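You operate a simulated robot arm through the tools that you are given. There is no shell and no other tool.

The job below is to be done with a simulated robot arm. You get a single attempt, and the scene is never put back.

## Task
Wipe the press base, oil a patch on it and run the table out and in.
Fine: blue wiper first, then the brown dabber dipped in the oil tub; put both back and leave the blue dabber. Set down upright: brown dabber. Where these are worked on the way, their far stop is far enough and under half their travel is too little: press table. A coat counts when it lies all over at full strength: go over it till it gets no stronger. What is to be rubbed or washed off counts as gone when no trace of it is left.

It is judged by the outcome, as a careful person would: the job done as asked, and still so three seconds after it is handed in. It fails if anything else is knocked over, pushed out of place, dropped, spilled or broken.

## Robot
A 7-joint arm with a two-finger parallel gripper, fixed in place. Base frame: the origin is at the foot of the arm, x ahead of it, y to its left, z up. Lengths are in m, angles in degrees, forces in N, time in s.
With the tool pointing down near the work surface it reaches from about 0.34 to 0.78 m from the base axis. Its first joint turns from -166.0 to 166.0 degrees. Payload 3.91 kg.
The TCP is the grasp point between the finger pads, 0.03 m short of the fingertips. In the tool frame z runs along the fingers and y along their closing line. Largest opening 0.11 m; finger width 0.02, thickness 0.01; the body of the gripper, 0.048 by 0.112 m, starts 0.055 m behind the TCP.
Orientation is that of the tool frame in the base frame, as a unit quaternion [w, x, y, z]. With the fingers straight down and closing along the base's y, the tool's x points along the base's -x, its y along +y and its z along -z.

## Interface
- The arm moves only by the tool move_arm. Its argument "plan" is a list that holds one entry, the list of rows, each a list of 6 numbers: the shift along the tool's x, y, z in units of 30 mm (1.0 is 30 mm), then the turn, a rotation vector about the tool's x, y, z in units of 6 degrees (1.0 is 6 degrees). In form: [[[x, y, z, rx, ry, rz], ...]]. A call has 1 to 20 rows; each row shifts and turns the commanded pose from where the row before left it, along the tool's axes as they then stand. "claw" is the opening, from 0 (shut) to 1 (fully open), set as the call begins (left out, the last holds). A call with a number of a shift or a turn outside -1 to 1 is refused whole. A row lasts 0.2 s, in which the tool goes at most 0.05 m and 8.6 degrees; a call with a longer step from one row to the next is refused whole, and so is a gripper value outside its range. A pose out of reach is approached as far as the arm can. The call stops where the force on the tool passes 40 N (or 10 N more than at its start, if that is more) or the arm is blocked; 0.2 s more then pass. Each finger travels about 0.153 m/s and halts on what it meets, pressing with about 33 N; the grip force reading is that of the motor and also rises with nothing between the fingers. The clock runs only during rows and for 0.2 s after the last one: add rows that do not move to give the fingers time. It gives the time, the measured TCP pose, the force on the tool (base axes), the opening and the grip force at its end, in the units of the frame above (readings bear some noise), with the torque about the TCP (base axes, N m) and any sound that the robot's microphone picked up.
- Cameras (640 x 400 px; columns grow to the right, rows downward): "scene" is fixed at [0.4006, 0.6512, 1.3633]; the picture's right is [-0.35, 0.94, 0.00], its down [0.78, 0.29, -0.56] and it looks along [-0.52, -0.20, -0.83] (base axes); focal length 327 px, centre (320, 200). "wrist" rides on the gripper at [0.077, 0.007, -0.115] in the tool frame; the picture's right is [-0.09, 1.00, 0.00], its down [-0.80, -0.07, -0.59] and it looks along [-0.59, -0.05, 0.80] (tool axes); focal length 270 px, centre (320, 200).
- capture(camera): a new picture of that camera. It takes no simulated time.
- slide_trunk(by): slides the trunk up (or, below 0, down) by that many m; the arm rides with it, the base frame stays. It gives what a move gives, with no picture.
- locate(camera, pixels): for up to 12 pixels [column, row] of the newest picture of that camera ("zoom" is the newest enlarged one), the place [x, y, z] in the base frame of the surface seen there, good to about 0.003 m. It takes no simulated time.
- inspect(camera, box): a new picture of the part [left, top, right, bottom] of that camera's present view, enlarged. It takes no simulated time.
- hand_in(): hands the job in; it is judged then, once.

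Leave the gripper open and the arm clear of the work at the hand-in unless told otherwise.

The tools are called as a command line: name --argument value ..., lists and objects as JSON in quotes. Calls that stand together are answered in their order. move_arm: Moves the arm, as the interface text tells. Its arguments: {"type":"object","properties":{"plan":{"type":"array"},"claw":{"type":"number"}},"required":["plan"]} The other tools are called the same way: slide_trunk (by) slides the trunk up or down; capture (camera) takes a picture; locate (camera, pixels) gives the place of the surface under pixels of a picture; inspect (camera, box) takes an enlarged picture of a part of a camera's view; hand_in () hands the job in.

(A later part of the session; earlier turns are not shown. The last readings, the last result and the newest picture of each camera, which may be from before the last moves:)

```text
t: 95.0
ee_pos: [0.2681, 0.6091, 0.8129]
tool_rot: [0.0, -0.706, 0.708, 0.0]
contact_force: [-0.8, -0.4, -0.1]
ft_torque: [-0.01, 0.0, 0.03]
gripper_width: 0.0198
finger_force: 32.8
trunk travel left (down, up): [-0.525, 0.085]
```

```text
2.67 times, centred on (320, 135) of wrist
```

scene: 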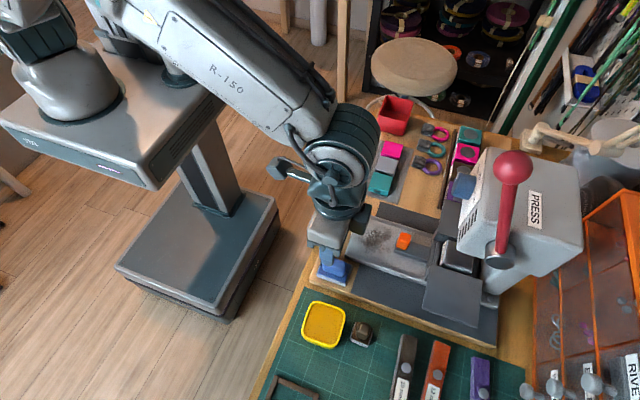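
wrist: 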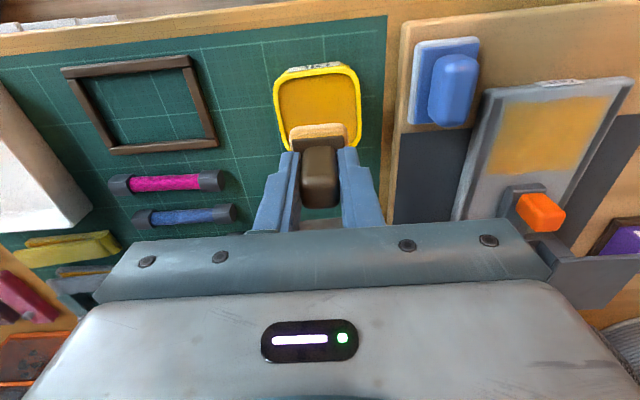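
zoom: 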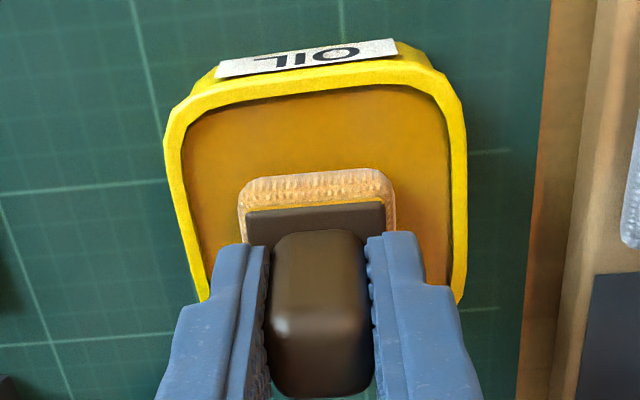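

Not touching yet at 0.813; further 1 mm steps.

move_arm --plan '[[[0, 0, 0.04, 0, 0, 0], [0, 0, 0, 0, 0, 0]]]'

move_arm --plan '[[[0, 0, 0.04, 0, 0, 0], [0, 0, 0, 0, 0, 0]]]'

inspect --camera "wrist" --box '[220, 60, 420, 210]'

```text
t: 95.6
ee_pos: [0.2694, 0.6099, 0.8134]
tool_rot: [0.001, -0.706, 0.708, 0.0]
contact_force: [0.1, 1.1, 2.6]
ft_torque: [0.03, -0.02, -0.01]
gripper_width: 0.0201
finger_force: 33.3
trunk travel left (down, up): [-0.525, 0.085]
```

```text
t: 96.2
ee_pos: [0.2694, 0.6101, 0.8125]
tool_rot: [0.002, -0.707, 0.707, 0.001]
contact_force: [0.7, -1.6, 12.4]
ft_torque: [-0.1, 0.0, 0.01]
gripper_width: 0.0196
finger_force: 33.1
trunk travel left (down, up): [-0.525, 0.085]
```

```text
2.67 times, centred on (320, 135) of wrist
```

zoom: 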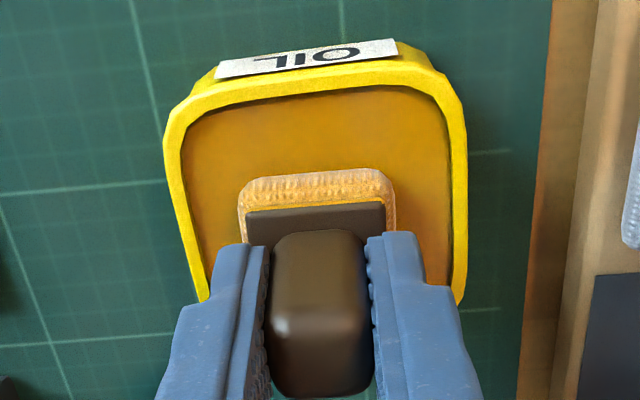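

12 N in the tub: pad reloaded. I lift, and carry it back over the patch, to about (0.098, 0.635).

move_arm --plan '[[[0, 0, -0.3, 0, 0, 0], [0, 0, -0.5, 0, 0, 0], [0, 0, -0.6, 0, 0, 0], [-0.2, 0.2, -0.5, 0, 0, 0], [-0.35, 0.5, 0, 0, 0, 0], [-0.3, 0.6, 0, 0, 0, 0], [0, 0.6, 0, 0, 0, 0], [0, 0.6, 0, 0, 0, 0], [0, 0.6, 0, 0, 0, 0], [0, 0.6, 0, 0, 0, 0], [0, 0.6, 0, 0, 0, 0], [0, 0.6, 0, 0, 0, 0], [0, 0.5, 0, 0, 0, 0], [0, 0.3, 0, 0, 0, 0], [0, 0, 0.5, 0, 0, 0], [0, 0, 0.5, 0, 0, 0], [0, 0, 0.5, 0, 0, 0], [0, 0, 0, 0, 0, 0]]]'

move_arm --plan '[[[0, 0, 0.1, 0, 0, 0], [0, 0, 0.05, 0, 0, 0], [0, 0, 0, 0, 0, 0]]]'

```text
t: 100.0
ee_pos: [0.0984, 0.6369, 0.8231]
tool_rot: [0.001, -0.707, 0.707, 0.0]
contact_force: [-0.7, -0.5, -1.1]
ft_torque: [0.03, -0.03, 0.03]
gripper_width: 0.0201
finger_force: 32.9
trunk travel left (down, up): [-0.525, 0.085]
```

```text
t: 100.8
ee_pos: [0.0979, 0.6363, 0.8185]
tool_rot: [0.001, -0.706, 0.708, 0.0]
contact_force: [-0.5, -0.5, -0.3]
ft_torque: [0.0, 0.04, 0.0]
gripper_width: 0.0201
finger_force: 33.0
trunk travel left (down, up): [-0.525, 0.085]
```

move_arm --plan '[[[0, 0, 0.04, 0, 0, 0], [0, 0, 0.03, 0, 0, 0], [0, 0, 0, 0, 0, 0]]]'

move_arm --plan '[[[0, 0, 0.03, 0, 0, 0], [0, 0, 0, 0, 0, 0]]]'

```text
t: 101.6
ee_pos: [0.0985, 0.6362, 0.8177]
tool_rot: [0.002, -0.706, 0.708, 0.0]
contact_force: [-1.2, -0.6, 2.6]
ft_torque: [0.03, 0.03, 0.0]
gripper_width: 0.02
finger_force: 32.5
trunk travel left (down, up): [-0.525, 0.085]
```

```text
t: 102.2
ee_pos: [0.0992, 0.6345, 0.817]
tool_rot: [0.001, -0.706, 0.708, 0.001]
contact_force: [-0.1, 0.6, 10.0]
ft_torque: [0.02, 0.0, 0.01]
gripper_width: 0.0198
finger_force: 33.2
trunk travel left (down, up): [-0.525, 0.085]
```

10 N on the patch. A full set of strokes along x at y = 0.620, 0.634, 0.648 and 0.661.

move_arm --plan '[[[0.25, 0, -0.008, 0, 0, 0], [0.25, 0, -0.008, 0, 0, 0], [0, 0.4, 0, 0, 0, 0], [0, 0.4, 0, 0, 0, 0], [0, 0.35, 0, 0, 0, 0], [-0.45, 0, 0.005, 0, 0, 0], [0, -0.4, 0, 0, 0, 0], [0, -0.4, 0, 0, 0, 0], [0, -0.4, 0, 0, 0, 0], [-0.45, 0, 0.01, 0, 0, 0], [0, 0.4, 0, 0, 0, 0], [0, 0.4, 0, 0, 0, 0], [0, 0.4, 0, 0, 0, 0], [-0.43, 0, 0.01, 0, 0, 0], [0, -0.4, 0, 0, 0, 0], [0, -0.4, 0, 0, 0, 0], [0, -0.4, 0, 0, 0, 0], [0, 0, 0, 0, 0, 0]]]'

inspect --camera "scene" --box '[330, 200, 458, 280]'

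inspect --camera "wrist" --box '[260, 0, 500, 170]'

```text
t: 106.0
ee_pos: [0.0993, 0.6605, 0.8169]
tool_rot: [0.0, -0.706, 0.708, 0.002]
contact_force: [-3.5, -0.3, 12.2]
ft_torque: [0.02, 0.14, -0.02]
gripper_width: 0.0199
finger_force: 33.2
trunk travel left (down, up): [-0.525, 0.085]
```

```text
5.00 times, centred on (394, 240) of scene
```

zoom: 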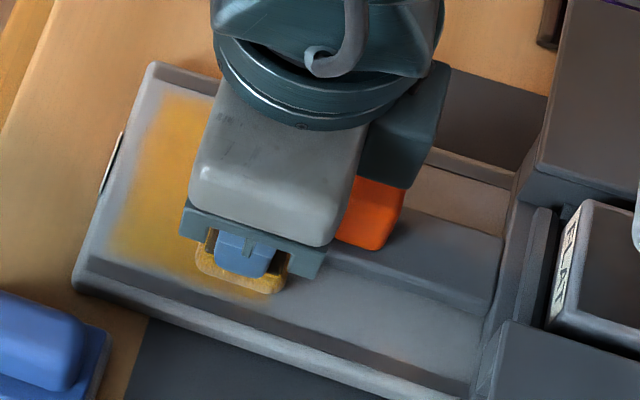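

```text
2.35 times, centred on (380, 85) of wrist
```

zoom: 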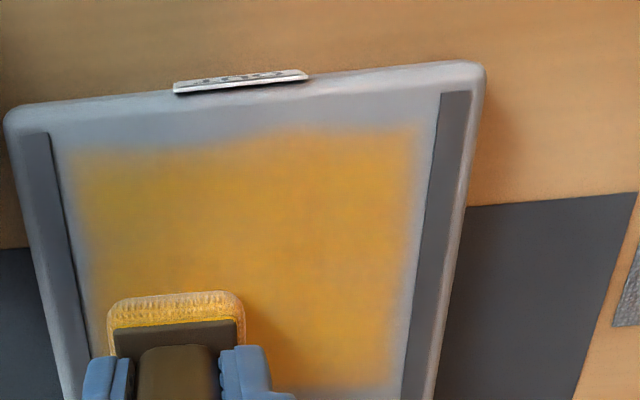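

The coat is nearly uniform; the −y edge is a little uneven. Another full set, now strokes along y from 0.661 to 0.615 at x = 0.100, 0.089, 0.077, 0.065.

move_arm --plan '[[[0.4, -0.05, 0, 0, 0, 0], [0.4, 0, -0.01, 0, 0, 0], [0.4, 0, -0.01, 0, 0, 0], [0.35, 0, -0.01, 0, 0, 0], [0, 0.4, 0, 0, 0, 0], [-0.4, 0, 0.01, 0, 0, 0], [-0.4, 0, 0.01, 0, 0, 0], [-0.4, 0, 0.01, 0, 0, 0], [-0.35, 0, 0, 0, 0, 0], [0, 0.4, 0, 0, 0, 0], [0.4, 0, -0.01, 0, 0, 0], [0.4, 0, -0.01, 0, 0, 0], [0.4, 0, -0.01, 0, 0, 0], [0.35, 0, 0, 0, 0, 0], [0, 0.4, 0, 0, 0, 0], [-0.4, 0, 0.01, 0, 0, 0], [-0.4, 0, 0.01, 0, 0, 0], [-0.4, 0, 0.01, 0, 0, 0], [-0.35, 0, 0, 0, 0, 0], [0, 0, 0, 0, 0, 0]]]'

inspect --camera "wrist" --box '[180, 0, 420, 170]'

```text
t: 110.2
ee_pos: [0.0641, 0.6603, 0.8189]
tool_rot: [0.0, -0.706, 0.708, 0.001]
contact_force: [-0.1, -1.0, 5.0]
ft_torque: [-0.01, -0.04, 0.03]
gripper_width: 0.0202
finger_force: 32.8
trunk travel left (down, up): [-0.525, 0.085]
```

```text
2.35 times, centred on (300, 85) of wrist
```

zoom: 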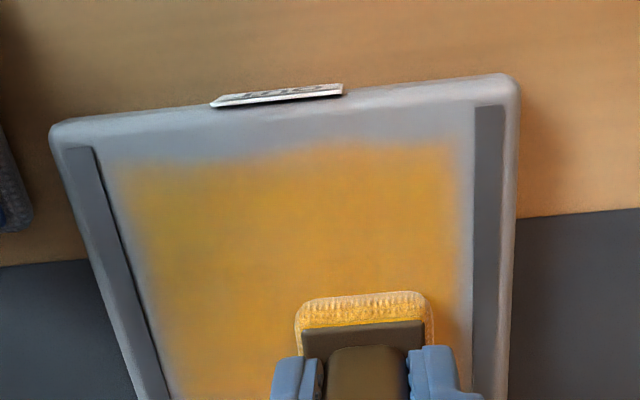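

I check where the coat's edges lie.

locate --camera "zoom" --pixels '[[140, 175], [240, 165], [300, 150], [450, 150], [300, 100], [130, 200], [160, 330], [465, 250], [180, 390], [100, 160], [478, 120], [60, 130]]'

inspect --camera "scene" --box '[340, 205, 420, 265]'

```text
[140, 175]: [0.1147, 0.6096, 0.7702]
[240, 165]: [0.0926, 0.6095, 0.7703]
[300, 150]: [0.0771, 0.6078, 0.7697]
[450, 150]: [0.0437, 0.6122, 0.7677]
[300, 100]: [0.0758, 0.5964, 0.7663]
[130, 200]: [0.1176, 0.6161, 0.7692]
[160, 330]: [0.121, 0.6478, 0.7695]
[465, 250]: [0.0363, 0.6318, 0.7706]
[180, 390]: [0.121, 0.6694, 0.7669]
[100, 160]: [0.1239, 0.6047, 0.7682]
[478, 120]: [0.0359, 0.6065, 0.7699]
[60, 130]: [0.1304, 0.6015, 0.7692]
```

```text
6.67 times, centred on (380, 235) of scene
```

zoom: 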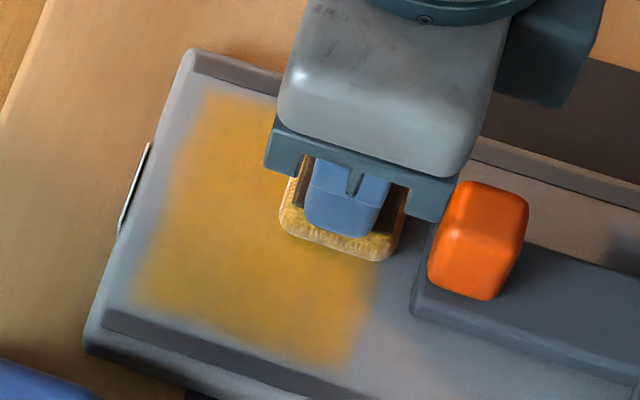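

The coat now spans about x 0.045–0.118, y 0.608–0.675. I go round the border once more (x≈0.061, y≈0.617, x≈0.104, y≈0.664) so that edges are at full strength.

move_arm --plan '[[[-0.12, 0.1, 0.015, 0, 0, 0], [0.4, 0, -0.005, 0, 0, 0], [0.4, 0, -0.01, 0, 0, 0], [0.4, 0, -0.01, 0, 0, 0], [0.35, 0, -0.01, 0, 0, 0], [0, -0.4, 0, 0, 0, 0], [0, -0.4, 0, 0, 0, 0], [0, -0.4, 0, 0, 0, 0], [0, -0.23, 0, 0, 0, 0], [-0.4, 0, 0.01, 0, 0, 0], [-0.4, 0, 0.01, 0, 0, 0], [-0.4, 0, 0.01, 0, 0, 0], [-0.35, 0, 0.01, 0, 0, 0], [0, 0.4, 0, 0, 0, 0], [0, 0.4, 0, 0, 0, 0], [0, 0.4, 0, 0, 0, 0], [0.4, -0.2, 0, 0, 0, 0], [0, -0.4, 0, 0, 0, 0], [0.4, -0.2, 0, 0, 0, 0], [0, 0, 0, 0, 0, 0]]]'

inspect --camera "scene" --box '[340, 205, 420, 265]'

inspect --camera "wrist" --box '[180, 0, 420, 170]'

```text
t: 114.4
ee_pos: [0.0941, 0.6375, 0.8164]
tool_rot: [0.001, -0.706, 0.709, 0.001]
contact_force: [0.4, 1.9, 18.4]
ft_torque: [0.15, 0.0, -0.02]
gripper_width: 0.0202
finger_force: 32.6
trunk travel left (down, up): [-0.525, 0.085]
```

```text
6.67 times, centred on (380, 235) of scene
```

zoom: 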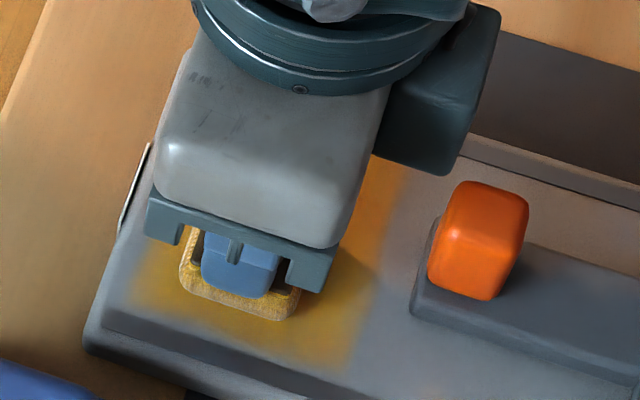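

```text
2.35 times, centred on (300, 85) of wrist
```

zoom: 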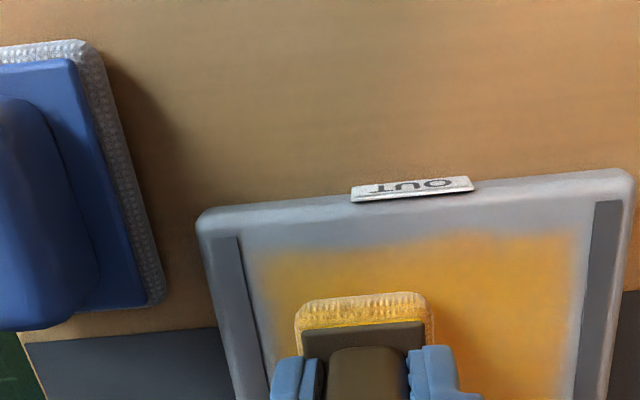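

The coat's edges are now fixed (they grow no further). I lift and move aside toward the tub to compare the strength over the whole patch.

move_arm --plan '[[[0, 0, -0.3, 0, 0, 0], [0, 0, -0.5, 0, 0, 0], [0, 0, -0.6, 0, 0, 0], [0, -0.2, -0.5, 0, 0, 0], [0, -0.5, 0, 0, 0, 0], [0, -0.6, 0, 0, 0, 0], [0, -0.6, 0, 0, 0, 0], [0, -0.6, 0, 0, 0, 0], [0, -0.6, 0, 0, 0, 0], [0, -0.6, 0, 0, 0, 0], [0, -0.6, 0, 0, 0, 0], [0.3, -0.6, 0, 0, 0, 0], [0.4, -0.6, 0, 0, 0, 0], [0.25, -0.33, 0, 0, 0, 0], [0, 0, 0, 0, 0, 0]]]'

inspect --camera "scene" --box '[340, 205, 420, 265]'

inspect --camera "wrist" --box '[420, 50, 640, 230]'

```text
t: 117.6
ee_pos: [0.2675, 0.6111, 0.8706]
tool_rot: [0.001, -0.707, 0.708, 0.0]
contact_force: [-0.3, -0.2, -0.6]
ft_torque: [0.01, 0.0, 0.02]
gripper_width: 0.02
finger_force: 32.5
trunk travel left (down, up): [-0.525, 0.085]
```

```text
6.67 times, centred on (380, 235) of scene
```

zoom: 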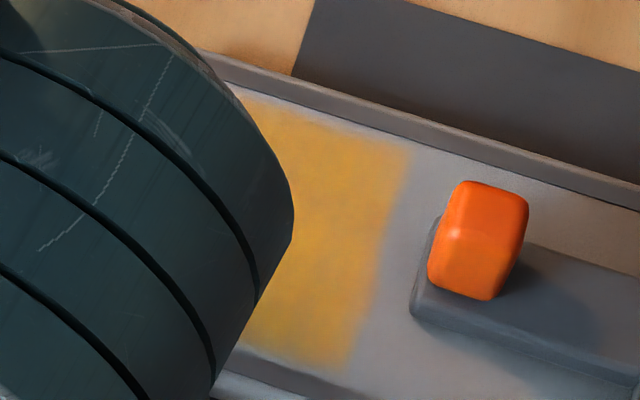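

```text
2.22 times, centred on (530, 140) of wrist
```

zoom: 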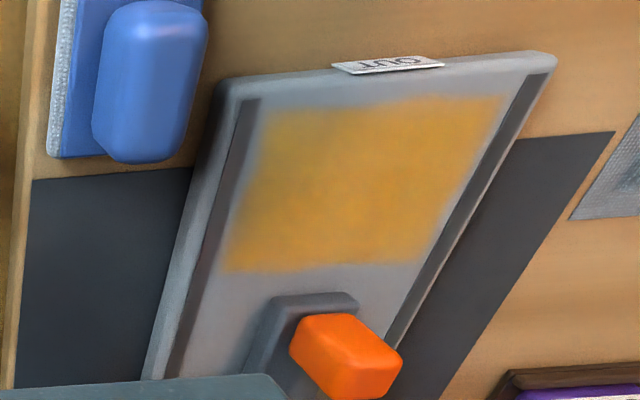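

The coat looks even, with slightly soft corners. To be sure of full strength I dip a third time and go over it all again.

move_arm --plan '[[[0.03, -0.03, 0.5, 0, 0, 0], [0, 0, 0.5, 0, 0, 0], [0, 0, 0.4, 0, 0, 0], [0, 0, 0.3, 0, 0, 0], [0, 0, 0.1, 0, 0, 0], [0, 0, 0.05, 0, 0, 0], [0, 0, 0, 0, 0, 0]]]'

move_arm --plan '[[[0, 0, 0.05, 0, 0, 0], [0, 0, 0.03, 0, 0, 0], [0, 0, 0, 0, 0, 0]]]'

```text
t: 119.2
ee_pos: [0.2684, 0.6096, 0.8164]
tool_rot: [0.001, -0.706, 0.708, 0.001]
contact_force: [0.9, -0.9, 0.0]
ft_torque: [0.01, -0.01, -0.03]
gripper_width: 0.0199
finger_force: 32.5
trunk travel left (down, up): [-0.525, 0.085]
```

```text
t: 120.0
ee_pos: [0.2675, 0.6098, 0.8135]
tool_rot: [0.001, -0.707, 0.707, 0.002]
contact_force: [-0.3, 0.0, 0.6]
ft_torque: [0.0, -0.02, -0.01]
gripper_width: 0.0199
finger_force: 33.1
trunk travel left (down, up): [-0.525, 0.085]
```

move_arm --plan '[[[0, 0, 0.03, 0, 0, 0], [0, 0, 0.03, 0, 0, 0], [0, 0, 0, 0, 0, 0]]]'

```text
t: 120.8
ee_pos: [0.2669, 0.6105, 0.8129]
tool_rot: [0.0, -0.707, 0.708, 0.001]
contact_force: [-0.7, 0.0, -0.5]
ft_torque: [0.02, 0.02, 0.01]
gripper_width: 0.0201
finger_force: 32.8
trunk travel left (down, up): [-0.525, 0.085]
```

move_arm --plan '[[[0, 0, 0.04, 0, 0, 0], [0, 0, 0, 0, 0, 0]]]'

move_arm --plan '[[[0, 0, 0.03, 0, 0, 0], [0, 0, 0, 0, 0, 0]]]'

```text
t: 121.4
ee_pos: [0.2685, 0.6101, 0.8129]
tool_rot: [0.001, -0.707, 0.708, 0.001]
contact_force: [-2.1, -1.3, 9.0]
ft_torque: [-0.14, 0.05, 0.0]
gripper_width: 0.02
finger_force: 33.0
trunk travel left (down, up): [-0.525, 0.085]
```

```text
t: 122.0
ee_pos: [0.2681, 0.6092, 0.8131]
tool_rot: [0.002, -0.707, 0.707, 0.002]
contact_force: [-1.5, 3.2, 16.4]
ft_torque: [0.09, 0.06, 0.0]
gripper_width: 0.0199
finger_force: 33.4
trunk travel left (down, up): [-0.525, 0.085]
```

Dipped (16 N). Back to the patch, same path as before.

move_arm --plan '[[[0, 0, -0.3, 0, 0, 0], [0, 0, -0.5, 0, 0, 0], [0, 0, -0.6, 0, 0, 0], [-0.2, 0.2, -0.5, 0, 0, 0], [-0.35, 0.5, 0, 0, 0, 0], [-0.3, 0.6, 0, 0, 0, 0], [0, 0.6, 0, 0, 0, 0], [0, 0.6, 0, 0, 0, 0], [0, 0.6, 0, 0, 0, 0], [0, 0.6, 0, 0, 0, 0], [0, 0.6, 0, 0, 0, 0], [0, 0.6, 0, 0, 0, 0], [0, 0.5, 0, 0, 0, 0], [0, 0.3, 0, 0, 0, 0], [0, 0, 0.5, 0, 0, 0], [0, 0, 0.5, 0, 0, 0], [0, 0, 0.5, 0, 0, 0], [0, 0, 0.2, 0, 0, 0], [0, 0, 0, 0, 0, 0]]]'

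move_arm --plan '[[[0, 0, 0.03, 0, 0, 0], [0, 0, 0, 0, 0, 0]]]'

```text
t: 126.0
ee_pos: [0.0972, 0.6368, 0.8149]
tool_rot: [0.001, -0.707, 0.708, 0.002]
contact_force: [0.3, -0.7, 6.7]
ft_torque: [-0.03, 0.02, 0.02]
gripper_width: 0.0199
finger_force: 33.1
trunk travel left (down, up): [-0.525, 0.085]
```

```text
t: 126.6
ee_pos: [0.0961, 0.6364, 0.8167]
tool_rot: [0.001, -0.707, 0.707, 0.001]
contact_force: [-0.6, -0.7, 11.6]
ft_torque: [0.03, 0.0, 0.0]
gripper_width: 0.02
finger_force: 32.6
trunk travel left (down, up): [-0.525, 0.085]
```

Contact 12 N. Full overlapping strokes once more, from y 0.617 on.

move_arm --plan '[[[0.3, -0.12, -0.008, 0, 0, 0], [0.33, -0.13, -0.008, 0, 0, 0], [0, 0.48, 0, 0, 0, 0], [0, 0.48, 0, 0, 0, 0], [0, 0.48, 0, 0, 0, 0], [-0.4, 0, 0.005, 0, 0, 0], [0, -0.48, 0, 0, 0, 0], [0, -0.48, 0, 0, 0, 0], [0, -0.48, 0, 0, 0, 0], [-0.4, 0, 0.008, 0, 0, 0], [0, 0.48, 0, 0, 0, 0], [0, 0.48, 0, 0, 0, 0], [0, 0.48, 0, 0, 0, 0], [0, 0, 0, 0, 0, 0]]]'

move_arm --plan '[[[-0.4, 0, 0.008, 0, 0, 0], [0, -0.48, 0, 0, 0, 0], [0, -0.48, 0, 0, 0, 0], [0, -0.48, 0, 0, 0, 0], [-0.35, 0, 0.008, 0, 0, 0], [0, 0.48, 0, 0, 0, 0], [0, 0.48, 0, 0, 0, 0], [0, 0.48, 0, 0, 0, 0], [0.4, 0, -0.005, 0, 0, 0], [0.4, 0, -0.008, 0, 0, 0], [0.4, 0, -0.008, 0, 0, 0], [0.37, -0.2, -0.008, 0, 0, 0], [-0.4, -0.2, 0.008, 0, 0, 0], [-0.4, -0.2, 0.008, 0, 0, 0], [-0.4, -0.2, 0.008, 0, 0, 0], [0.4, -0.2, -0.008, 0, 0, 0], [0.4, -0.2, -0.008, 0, 0, 0], [0.4, -0.2, -0.008, 0, 0, 0], [0, 0, 0, 0, 0, 0]]]'

inspect --camera "scene" --box '[340, 205, 420, 265]'

inspect --camera "wrist" --box '[200, 40, 440, 210]'

```text
t: 129.6
ee_pos: [0.0634, 0.6399, 0.8164]
tool_rot: [0.001, -0.706, 0.708, 0.002]
contact_force: [1.3, 0.8, 5.7]
ft_torque: [0.05, -0.08, 0.0]
gripper_width: 0.0202
finger_force: 32.7
trunk travel left (down, up): [-0.525, 0.085]
```

```text
t: 133.6
ee_pos: [0.1052, 0.6148, 0.8155]
tool_rot: [0.003, -0.707, 0.708, 0.003]
contact_force: [-1.9, 4.5, 18.0]
ft_torque: [0.23, 0.07, -0.01]
gripper_width: 0.0202
finger_force: 33.1
trunk travel left (down, up): [-0.525, 0.085]
```

```text
6.67 times, centred on (380, 235) of scene
```

zoom: 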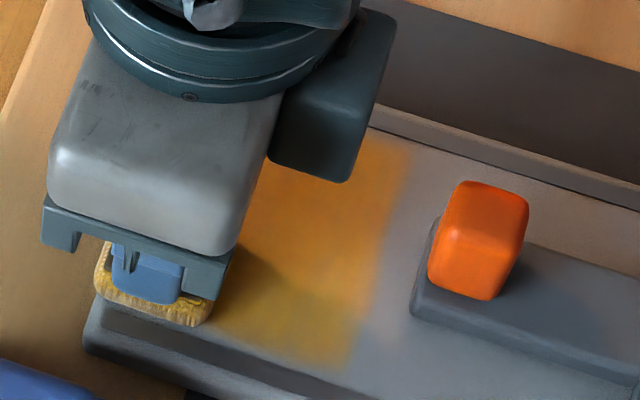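

```text
2.35 times, centred on (320, 125) of wrist
```

zoom: 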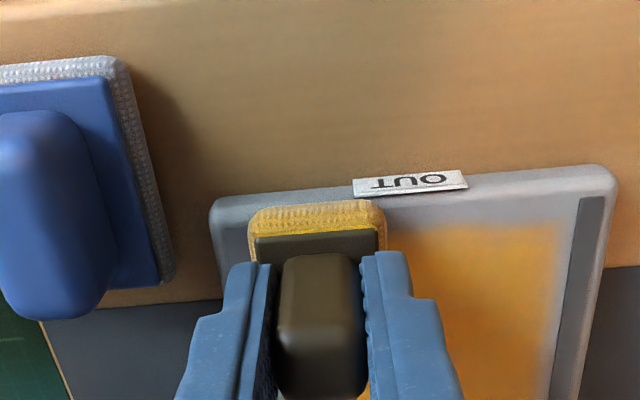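

The coat is the same strength as before: full. I now return the dabber: lift and carry to above its place, TCP (0.257, 0.675).

move_arm --plan '[[[0, 0, -0.3, 0, 0, 0], [0, 0, -0.5, 0, 0, 0], [0, 0, -0.5, 0, 0, 0], [-0.2, -0.2, -0.5, 0, 0, 0], [-0.4, -0.4, 0, 0, 0, 0], [-0.4, -0.6, 0, 0, 0, 0], [-0.4, -0.6, 0, 0, 0, 0], [-0.3, -0.6, 0, 0, 0, 0], [-0.3, -0.6, 0, 0, 0, 0], [0, -0.6, 0, 0, 0, 0], [0, -0.6, 0, 0, 0, 0], [0, -0.5, 0, 0, 0, 0], [0, -0.37, 0, 0, 0, 0], [0, 0, 0, 0, 0, 0]]]'

capture --camera "wrist"

inspect --camera "scene" --box '[340, 205, 420, 265]'

```text
t: 136.6
ee_pos: [0.2582, 0.6773, 0.8682]
tool_rot: [0.0, -0.707, 0.708, 0.0]
contact_force: [-0.2, -0.2, -1.5]
ft_torque: [0.03, 0.0, 0.02]
gripper_width: 0.0202
finger_force: 33.0
trunk travel left (down, up): [-0.525, 0.085]
```

```text
taken
```

wrist: 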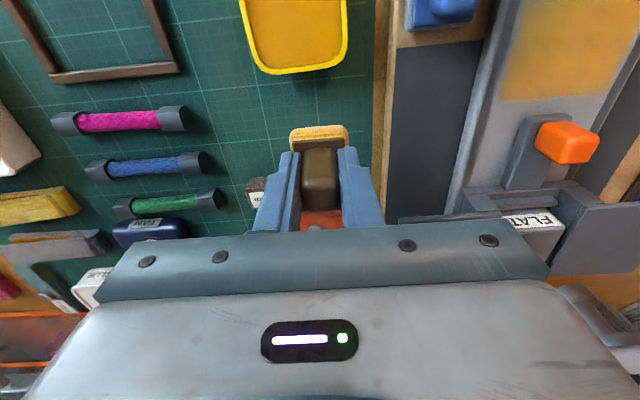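

```text
6.67 times, centred on (380, 235) of scene
```

zoom: 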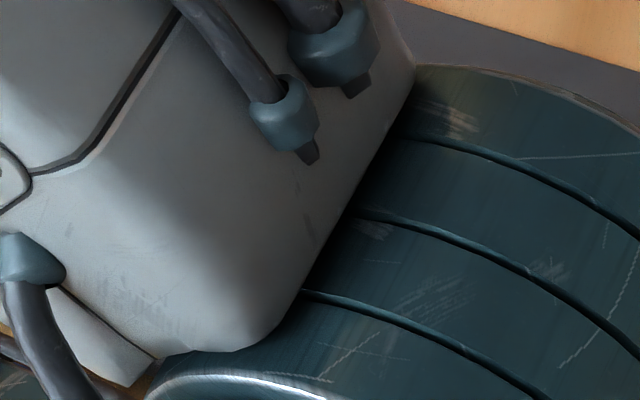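

Over its place. I lower to TCP ≈0.792, then small steps to contact.

move_arm --plan '[[[0.05, 0, 0.4, 0, 0, 0], [0, 0, 0.5, 0, 0, 0], [0, 0, 0.5, 0, 0, 0], [0, 0, 0.5, 0, 0, 0], [0, 0, 0.4, 0, 0, 0], [0, 0, 0.24, 0, 0, 0], [0, 0, 0, 0, 0, 0]]]'

move_arm --plan '[[[0, 0, 0.06, 0, 0, 0], [0, 0, 0.05, 0, 0, 0], [0, 0, 0, 0, 0, 0]]]'

```text
t: 138.2
ee_pos: [0.2569, 0.6739, 0.7946]
tool_rot: [0.001, -0.706, 0.708, 0.001]
contact_force: [-0.3, 0.1, -0.2]
ft_torque: [-0.04, 0.03, 0.0]
gripper_width: 0.0199
finger_force: 33.0
trunk travel left (down, up): [-0.525, 0.085]
```

```text
t: 139.0
ee_pos: [0.2571, 0.6752, 0.791]
tool_rot: [0.0, -0.707, 0.707, 0.0]
contact_force: [0.0, -0.1, -0.6]
ft_torque: [0.0, -0.04, -0.02]
gripper_width: 0.0201
finger_force: 33.1
trunk travel left (down, up): [-0.525, 0.085]
```

move_arm --plan '[[[0, 0, 0.05, 0, 0, 0], [0, 0, 0.05, 0, 0, 0], [0, 0, 0, 0, 0, 0]]]'

move_arm --plan '[[[0, 0, 0.04, 0, 0, 0], [0, 0, 0, 0, 0, 0]]]'

move_arm --plan '[[[0, 0, 0.04, 0, 0, 0], [0, 0, 0, 0, 0, 0]]]'

```text
t: 139.8
ee_pos: [0.2564, 0.6749, 0.7879]
tool_rot: [0.001, -0.706, 0.708, 0.002]
contact_force: [-0.5, 0.1, -0.7]
ft_torque: [-0.04, -0.02, -0.01]
gripper_width: 0.0199
finger_force: 32.8
trunk travel left (down, up): [-0.525, 0.085]
```

```text
t: 140.4
ee_pos: [0.2563, 0.6742, 0.7868]
tool_rot: [0.001, -0.707, 0.708, 0.001]
contact_force: [-0.5, -0.3, -0.4]
ft_torque: [-0.02, 0.01, 0.04]
gripper_width: 0.0201
finger_force: 32.9
trunk travel left (down, up): [-0.525, 0.085]
```

```text
t: 141.0
ee_pos: [0.2554, 0.6745, 0.7851]
tool_rot: [0.0, -0.707, 0.707, 0.001]
contact_force: [-0.4, -0.2, -0.2]
ft_torque: [-0.01, -0.01, -0.03]
gripper_width: 0.0201
finger_force: 33.0
trunk travel left (down, up): [-0.525, 0.085]
```

move_arm --plan '[[[0, 0, 0.04, 0, 0, 0], [0, 0, 0, 0, 0, 0]]]'

move_arm --plan '[[[0, 0, 0.03, 0, 0, 0], [0, 0, 0, 0, 0, 0]]]'

```text
t: 141.6
ee_pos: [0.2558, 0.6748, 0.7831]
tool_rot: [0.0, -0.707, 0.707, 0.0]
contact_force: [-0.8, -0.1, -0.2]
ft_torque: [-0.02, 0.01, -0.02]
gripper_width: 0.02
finger_force: 33.3
trunk travel left (down, up): [-0.525, 0.085]
```

```text
t: 142.2
ee_pos: [0.2553, 0.6757, 0.7839]
tool_rot: [0.0, -0.707, 0.708, 0.001]
contact_force: [0.3, -0.9, -0.7]
ft_torque: [0.01, 0.04, 0.01]
gripper_width: 0.0201
finger_force: 32.9
trunk travel left (down, up): [-0.525, 0.085]
```

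move_arm --plan '[[[0, 0, 0.03, 0, 0, 0], [0, 0, 0, 0, 0, 0]]]'

move_arm --plan '[[[0, 0, 0.03, 0, 0, 0], [0, 0, 0, 0, 0, 0]]]'

inspect --camera "wrist" --box '[220, 80, 420, 230]'

```text
t: 142.8
ee_pos: [0.2557, 0.6763, 0.7822]
tool_rot: [0.001, -0.707, 0.707, 0.0]
contact_force: [-0.3, 0.2, 0.3]
ft_torque: [-0.02, 0.0, 0.01]
gripper_width: 0.0199
finger_force: 33.0
trunk travel left (down, up): [-0.525, 0.085]
```

```text
t: 143.4
ee_pos: [0.2565, 0.676, 0.782]
tool_rot: [0.002, -0.706, 0.708, 0.002]
contact_force: [0.6, 2.4, 7.4]
ft_torque: [0.08, -0.02, 0.0]
gripper_width: 0.02
finger_force: 33.0
trunk travel left (down, up): [-0.525, 0.085]
```

```text
2.67 times, centred on (320, 155) of wrist
```

zoom: 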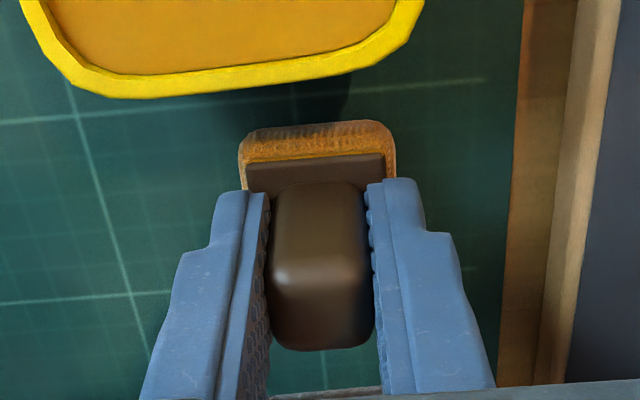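

Standing, 7 N contact. I open the fingers to 0.044 m and rise.

move_arm --plan '[[[0, 0, 0, 0, 0, 0], [0, 0, 0, 0, 0, 0]]]' --claw 0.4

move_arm --plan '[[[0, 0, -0.2, 0, 0, 0], [0, 0, -0.4, 0, 0, 0], [0, 0, -0.6, 0, 0, 0], [0, 0, -0.6, 0, 0, 0], [0, 0, -0.6, 0, 0, 0], [0.6, 0, -0.6, 0, 0, 0], [0.6, 0, -0.6, 0, 0, 0], [0.6, 0, -0.6, 0, 0, 0], [0.6, 0, -0.6, 0, 0, 0], [0.6, 0, -0.4, 0, 0, 0], [0.6, 0.3, 0, 0, 0, 0], [0.6, 0.3, 0, 0, 0, 0], [0, 0, 0, 0, 0, 0]]]'

capture --camera "scene"

capture --camera "wrist"

inspect --camera "scene" --box '[300, 200, 440, 350]'

```text
t: 144.0
ee_pos: [0.2552, 0.6764, 0.7803]
tool_rot: [0.001, -0.707, 0.707, 0.0]
contact_force: [-0.1, 0.1, -0.1]
ft_torque: [0.01, 0.0, 0.01]
gripper_width: 0.0442
finger_force: 0.1
trunk travel left (down, up): [-0.525, 0.085]
```

```text
t: 146.8
ee_pos: [0.2386, 0.5495, 0.9378]
tool_rot: [0.001, -0.706, 0.708, 0.001]
contact_force: [0.2, 0.2, 0.8]
ft_torque: [0.01, 0.01, -0.01]
gripper_width: 0.0439
finger_force: 0.0
trunk travel left (down, up): [-0.525, 0.085]
```

```text
taken
```

scene: 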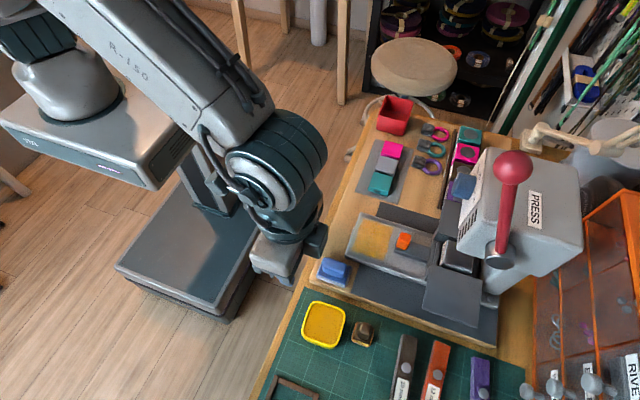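

```text
taken
```

wrist: 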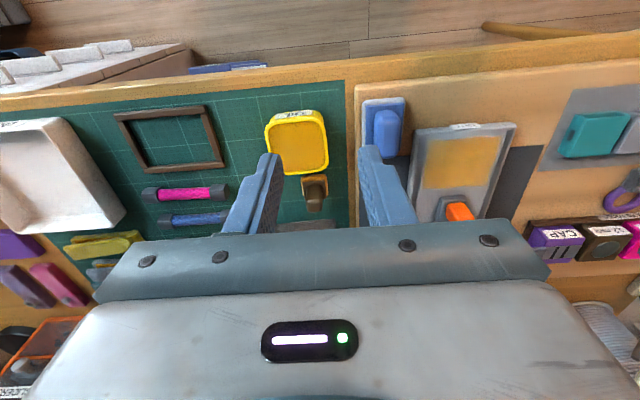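

```text
2.67 times, centred on (370, 275) of scene
```

zoom: 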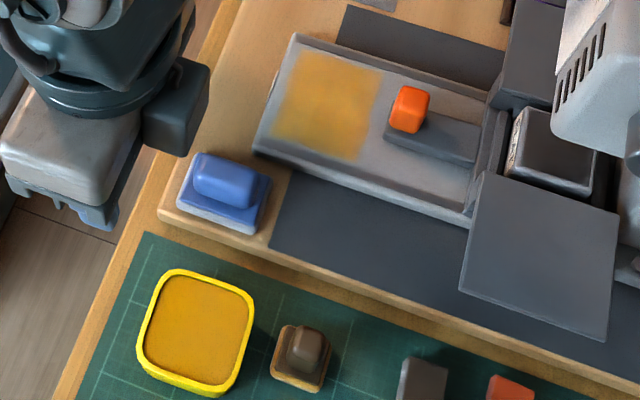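

Wiper and dabber stand in their places. I check the finished coat closely, and the knob.

inspect --camera "scene" --box '[344, 208, 408, 262]'

inspect --camera "scene" --box '[385, 222, 475, 290]'

locate --camera "zoom" --pixels '[[120, 85], [165, 95], [90, 150], [135, 150], [110, 180], [150, 170], [130, 230], [230, 260], [250, 190], [300, 230], [60, 180], [330, 330]]'

```text
7.41 times, centred on (376, 235) of scene
```

zoom: 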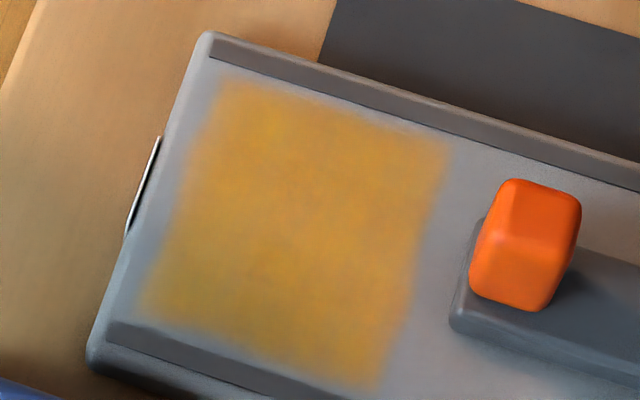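

```text
5.88 times, centred on (430, 256) of scene
```

zoom: 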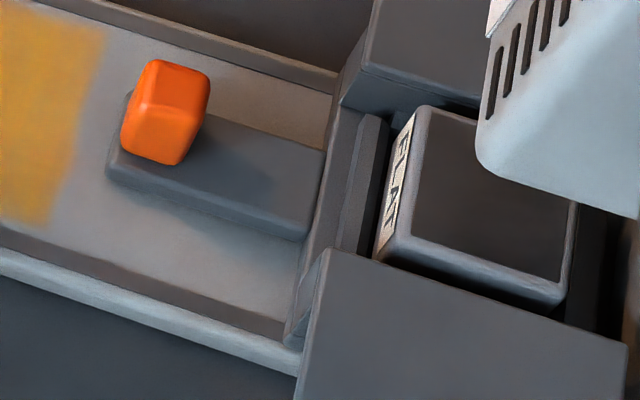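

```text
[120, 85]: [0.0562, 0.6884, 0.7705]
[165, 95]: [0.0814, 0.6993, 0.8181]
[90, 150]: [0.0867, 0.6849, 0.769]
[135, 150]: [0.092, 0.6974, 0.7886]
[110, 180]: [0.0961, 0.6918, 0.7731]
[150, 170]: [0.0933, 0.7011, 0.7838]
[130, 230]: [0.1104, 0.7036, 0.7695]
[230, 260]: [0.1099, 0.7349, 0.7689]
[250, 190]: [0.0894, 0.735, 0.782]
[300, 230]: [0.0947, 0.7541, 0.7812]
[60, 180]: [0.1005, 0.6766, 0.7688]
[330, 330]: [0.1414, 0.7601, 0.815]
```

The coat is even. Now the table: knob at about (0.081, 0.698), top 0.818, slab top 0.782. The press head overhangs nearby, so I measure its front and the blue part before going in.

locate --camera "scene" --pixels '[[463, 187], [456, 190], [470, 178], [474, 192], [466, 198], [470, 215], [462, 235], [480, 160], [490, 245], [500, 262], [520, 270], [512, 210]]'

inspect --camera "scene" --box '[430, 140, 590, 300]'

```text
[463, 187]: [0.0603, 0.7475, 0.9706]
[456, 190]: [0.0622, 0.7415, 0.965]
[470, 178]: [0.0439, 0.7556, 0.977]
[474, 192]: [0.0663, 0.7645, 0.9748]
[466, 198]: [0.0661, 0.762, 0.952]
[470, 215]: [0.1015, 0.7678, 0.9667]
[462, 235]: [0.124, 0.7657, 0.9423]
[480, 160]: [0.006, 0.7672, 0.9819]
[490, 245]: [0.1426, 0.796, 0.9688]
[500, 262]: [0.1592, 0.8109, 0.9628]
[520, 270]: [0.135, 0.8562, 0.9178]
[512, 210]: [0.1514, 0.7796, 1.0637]
```

```text
2.50 times, centred on (510, 220) of scene
```

zoom: 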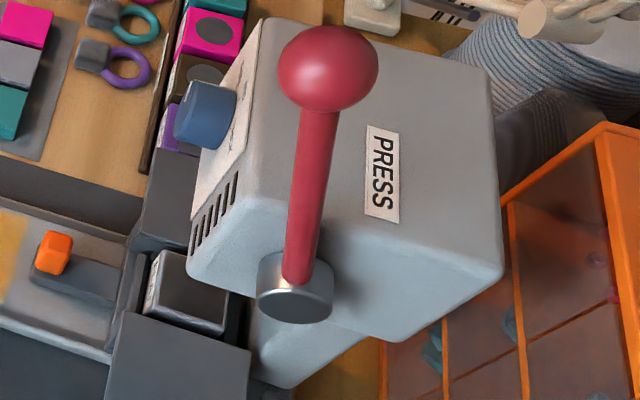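

The blue dial on the press reaches y≈0.74 at z≈0.95–0.98, so an upright gripper at y≈0.70 could touch it. I'll tilt the gripper 30° (body back toward −y, fingers pointing down and toward the press). First to (0.0815, 0.60, 0.93), then tilt.

move_arm --plan '[[[-0.1, 0.6, 0, 0, 0, 0], [-0.2, 0.6, 0, 0, 0, 0], [-0.2, 0.6, 0, 0, 0, 0], [-0.2, 0.6, 0, 0, 0, 0], [-0.2, 0.6, 0, 0, 0, 0], [-0.2, 0.6, 0, 0, 0, 0], [-0.2, 0.6, 0, 0, 0, 0], [-0.2, 0.6, 0.13, 0, 0, 0], [-0.18, 0.44, 0.13, 0, 0, 0], [0, 0, 0, 0, 0, 0], [0, 0, 0, 0, -1, 0], [0, 0, 0, 0, -1, 0], [0, 0, 0, 0, -1, 0], [0, 0, 0, 0, -1, 0], [0, 0, 0, 0, -1, 0], [0, 0, 0, 0, 0, 0]]]'

capture --camera "wrist"

capture --camera "scene"

```text
t: 150.2
ee_pos: [0.0792, 0.5996, 0.9288]
tool_rot: [-0.184, 0.683, -0.683, -0.185]
contact_force: [-1.4, 1.0, -0.6]
ft_torque: [-0.02, -0.03, 0.04]
gripper_width: 0.0438
finger_force: 0.1
trunk travel left (down, up): [-0.525, 0.085]
```

```text
taken
```

wrist: 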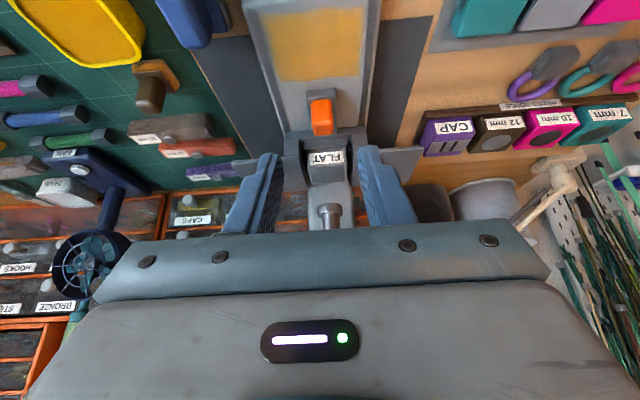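

```text
taken
```

scene: 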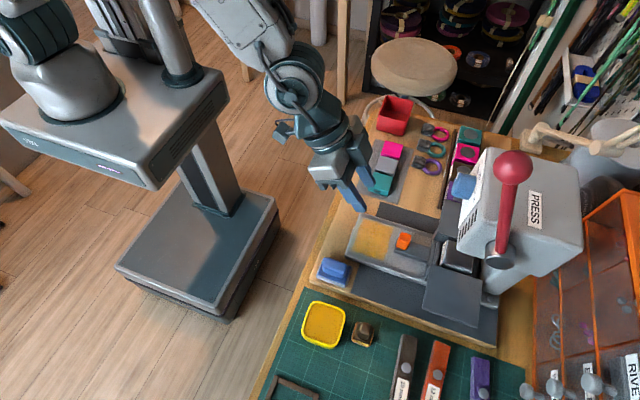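

Tilted as wanted. I go along to a pre-grip point (0.0815, 0.645, 0.896), 90 mm back along the fingers from the knob, and look.

move_arm --plan '[[[-0.25, -0.05, 0.4, 0, 0, 0], [-0.25, 0, 0.4, 0, 0, 0], [-0.26, 0, 0.45, 0, 0, 0], [0, 0, 0.45, 0, 0, 0], [0, 0, 0, 0, 0, 0]]]'

capture --camera "wrist"

locate --camera "wrist" --pixels '[[320, 100], [312, 125], [330, 125], [320, 115], [300, 130], [342, 130], [325, 165], [318, 138]]'

```text
t: 151.4
ee_pos: [0.0816, 0.6453, 0.8959]
tool_rot: [0.184, -0.682, 0.683, 0.184]
contact_force: [0.0, -0.5, -0.3]
ft_torque: [-0.01, -0.04, 0.02]
gripper_width: 0.0441
finger_force: 0.0
trunk travel left (down, up): [-0.525, 0.085]
```

```text
taken
```

wrist: 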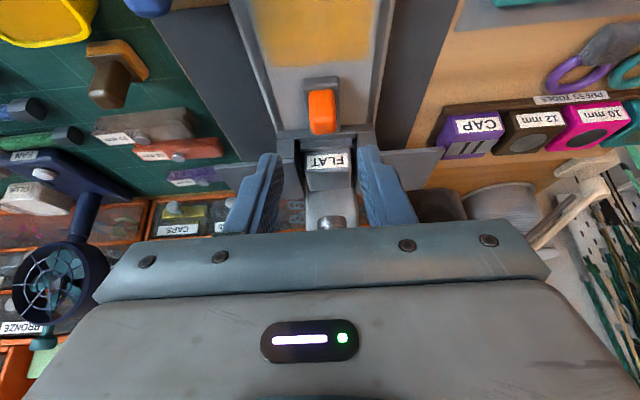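

```text
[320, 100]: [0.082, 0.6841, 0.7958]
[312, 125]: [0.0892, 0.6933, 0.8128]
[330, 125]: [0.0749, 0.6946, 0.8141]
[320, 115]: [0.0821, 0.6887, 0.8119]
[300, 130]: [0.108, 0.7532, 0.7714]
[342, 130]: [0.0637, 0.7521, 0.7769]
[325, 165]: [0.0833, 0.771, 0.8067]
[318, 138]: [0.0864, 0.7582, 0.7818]
```

Knob in line with the fingers (column 322). I advance 87 mm along the fingers in steps.

move_arm --plan '[[[0, 0, 0.5, 0, 0, 0], [0, 0, 0.5, 0, 0, 0], [0, 0, 0.5, 0, 0, 0], [0, 0, 0.4, 0, 0, 0], [0, 0, 0.4, 0, 0, 0], [0, 0, 0.3, 0, 0, 0], [0, 0, 0.2, 0, 0, 0], [0, 0, 0.1, 0, 0, 0], [0, 0, 0, 0, 0, 0]]]'

capture --camera "wrist"

inspect --camera "scene" --box '[340, 170, 480, 290]'

```text
t: 153.4
ee_pos: [0.0832, 0.688, 0.8216]
tool_rot: [0.183, -0.682, 0.684, 0.183]
contact_force: [0.3, 0.6, 0.3]
ft_torque: [-0.01, -0.01, -0.01]
gripper_width: 0.0441
finger_force: 0.0
trunk travel left (down, up): [-0.525, 0.085]
```

```text
taken
```

wrist: 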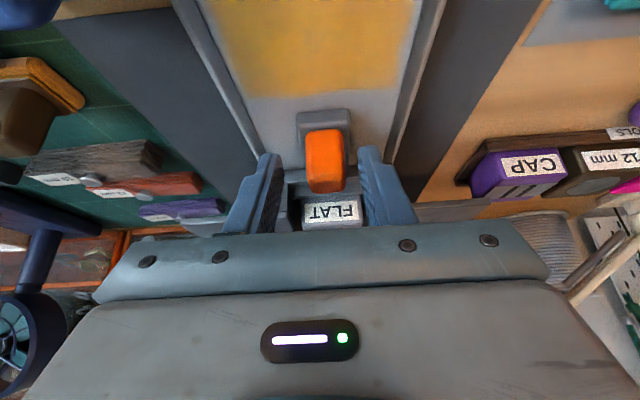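

```text
3.33 times, centred on (410, 230) of scene
```

zoom: 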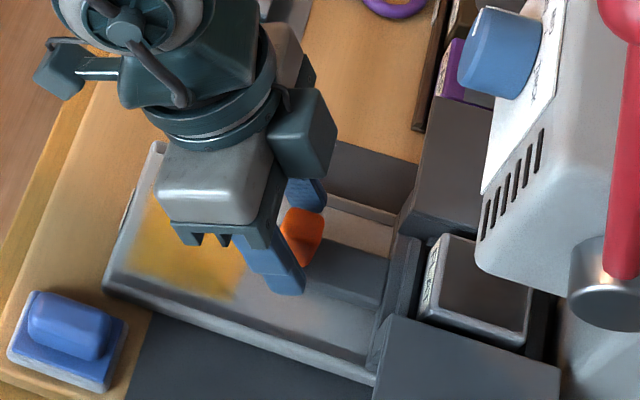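

The fingers straddle the knob, no contact. 3 mm more, then close on it.

move_arm --plan '[[[0, 0, 0.1, 0, 0, 0], [0, 0, 0, 0, 0, 0]]]'

move_arm --plan '[[[0, 0, 0, 0, 0, 0], [0, 0, 0, 0, 0, 0], [0, 0, 0, 0, 0, 0]]]' --claw 0

```text
t: 154.0
ee_pos: [0.0835, 0.6912, 0.8194]
tool_rot: [0.183, -0.682, 0.684, 0.183]
contact_force: [0.7, 0.3, -0.4]
ft_torque: [-0.01, 0.03, -0.05]
gripper_width: 0.044
finger_force: 0.1
trunk travel left (down, up): [-0.525, 0.085]
```

```text
t: 154.8
ee_pos: [0.08, 0.6919, 0.8182]
tool_rot: [0.183, -0.683, 0.683, 0.184]
contact_force: [-15.7, -0.6, -0.9]
ft_torque: [-0.22, 0.22, 0.25]
gripper_width: 0.0221
finger_force: 45.6
trunk travel left (down, up): [-0.525, 0.085]
```

Gripped (0.0221 m), but a 16 N side force shows I'm about 2 mm off centre in x. I shift 2 mm toward −x to relieve it.

move_arm --plan '[[[0, 0.06, 0, 0, 0, 0], [0, 0, 0, 0, 0, 0]]]'

```text
t: 155.4
ee_pos: [0.0803, 0.6901, 0.8181]
tool_rot: [0.184, -0.682, 0.684, 0.184]
contact_force: [-14.4, 1.1, 0.9]
ft_torque: [-0.31, 0.45, 0.6]
gripper_width: 0.0217
finger_force: 44.6
trunk travel left (down, up): [-0.525, 0.085]
```

move_arm --plan '[[[0, 0.05, 0, 0, 0, 0], [0, 0, 0, 0, 0, 0]]]'

```text
t: 156.0
ee_pos: [0.0803, 0.6895, 0.8194]
tool_rot: [0.184, -0.682, 0.683, 0.183]
contact_force: [-9.7, 0.7, -2.0]
ft_torque: [0.84, 0.22, 0.44]
gripper_width: 0.022
finger_force: 44.1
trunk travel left (down, up): [-0.525, 0.085]
```

Better (≈10 N). Now I pull toward −y (OUT) horizontally, 6 mm per row, first 24 mm.

move_arm --plan '[[[0.173, 0.01, -0.1, 0, 0, 0], [0.173, 0.01, -0.1, 0, 0, 0], [0.173, 0, -0.1, 0, 0, 0], [0.173, 0, -0.1, 0, 0, 0], [0, 0, 0, 0, 0, 0]]]'

inspect --camera "scene" --box '[340, 170, 480, 290]'

```text
t: 157.2
ee_pos: [0.0812, 0.6667, 0.8202]
tool_rot: [0.183, -0.682, 0.684, 0.182]
contact_force: [1.7, 0.8, -4.7]
ft_torque: [0.41, 0.1, 0.28]
gripper_width: 0.022
finger_force: 45.3
trunk travel left (down, up): [-0.525, 0.085]
```

```text
3.33 times, centred on (410, 230) of scene
```

zoom: 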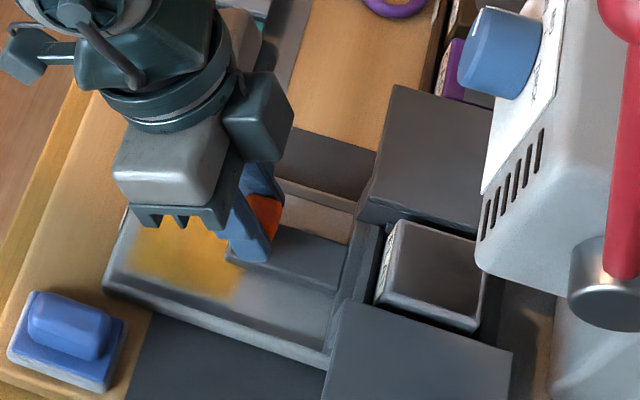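

The whole table (slab, side wings and FLAT block) moves. 24 mm out so far; I continue 24 mm at a time, watching the wing's distance to the wiper.

move_arm --plan '[[[0.173, 0, -0.1, 0, 0, 0], [0.173, 0, -0.1, 0, 0, 0], [0.173, 0, -0.1, 0, 0, 0], [0.173, 0, -0.1, 0, 0, 0], [0, 0, 0, 0, 0, 0]]]'

inspect --camera "scene" --box '[310, 170, 480, 310]'

```text
t: 158.4
ee_pos: [0.0789, 0.6417, 0.8187]
tool_rot: [0.185, -0.681, 0.684, 0.184]
contact_force: [10.3, 2.4, 5.1]
ft_torque: [-0.77, -0.31, 0.3]
gripper_width: 0.0216
finger_force: 44.9
trunk travel left (down, up): [-0.525, 0.085]
```

```text
2.86 times, centred on (395, 240) of scene
```

zoom: 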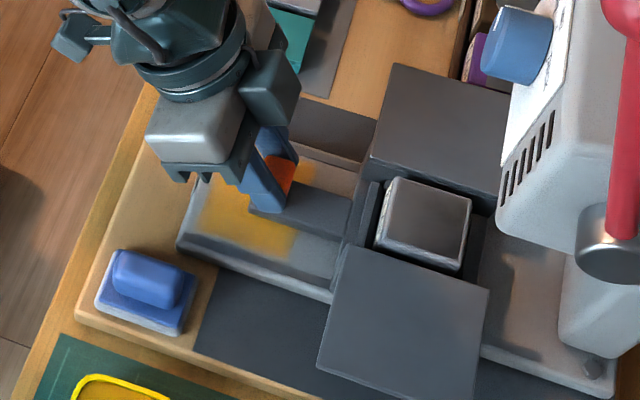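

48 mm out; side force now +10 N, so I add a small x correction. The wing is still well clear of the wiper. Next 24 mm.

move_arm --plan '[[[0.173, -0.05, -0.1, 0, 0, 0], [0.173, 0, -0.1, 0, 0, 0], [0.173, 0, -0.1, 0, 0, 0], [0.173, 0, -0.1, 0, 0, 0], [0, 0, 0, 0, 0, 0]]]'

inspect --camera "scene" --box '[310, 170, 480, 310]'

```text
t: 159.6
ee_pos: [0.0797, 0.6183, 0.8174]
tool_rot: [0.184, -0.682, 0.683, 0.185]
contact_force: [8.6, 2.0, 6.6]
ft_torque: [1.47, -0.16, 0.37]
gripper_width: 0.022
finger_force: 44.8
trunk travel left (down, up): [-0.525, 0.085]
```

```text
2.86 times, centred on (395, 240) of scene
```

zoom: 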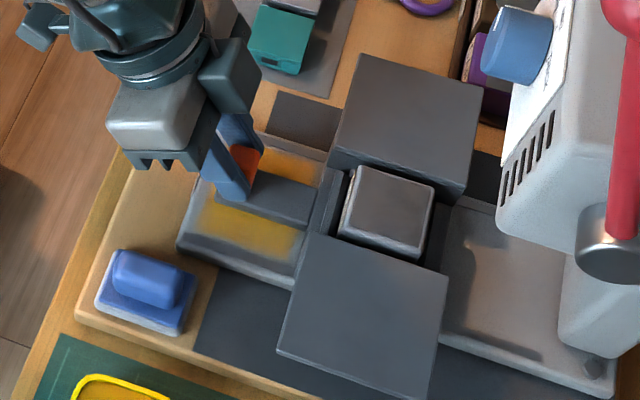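

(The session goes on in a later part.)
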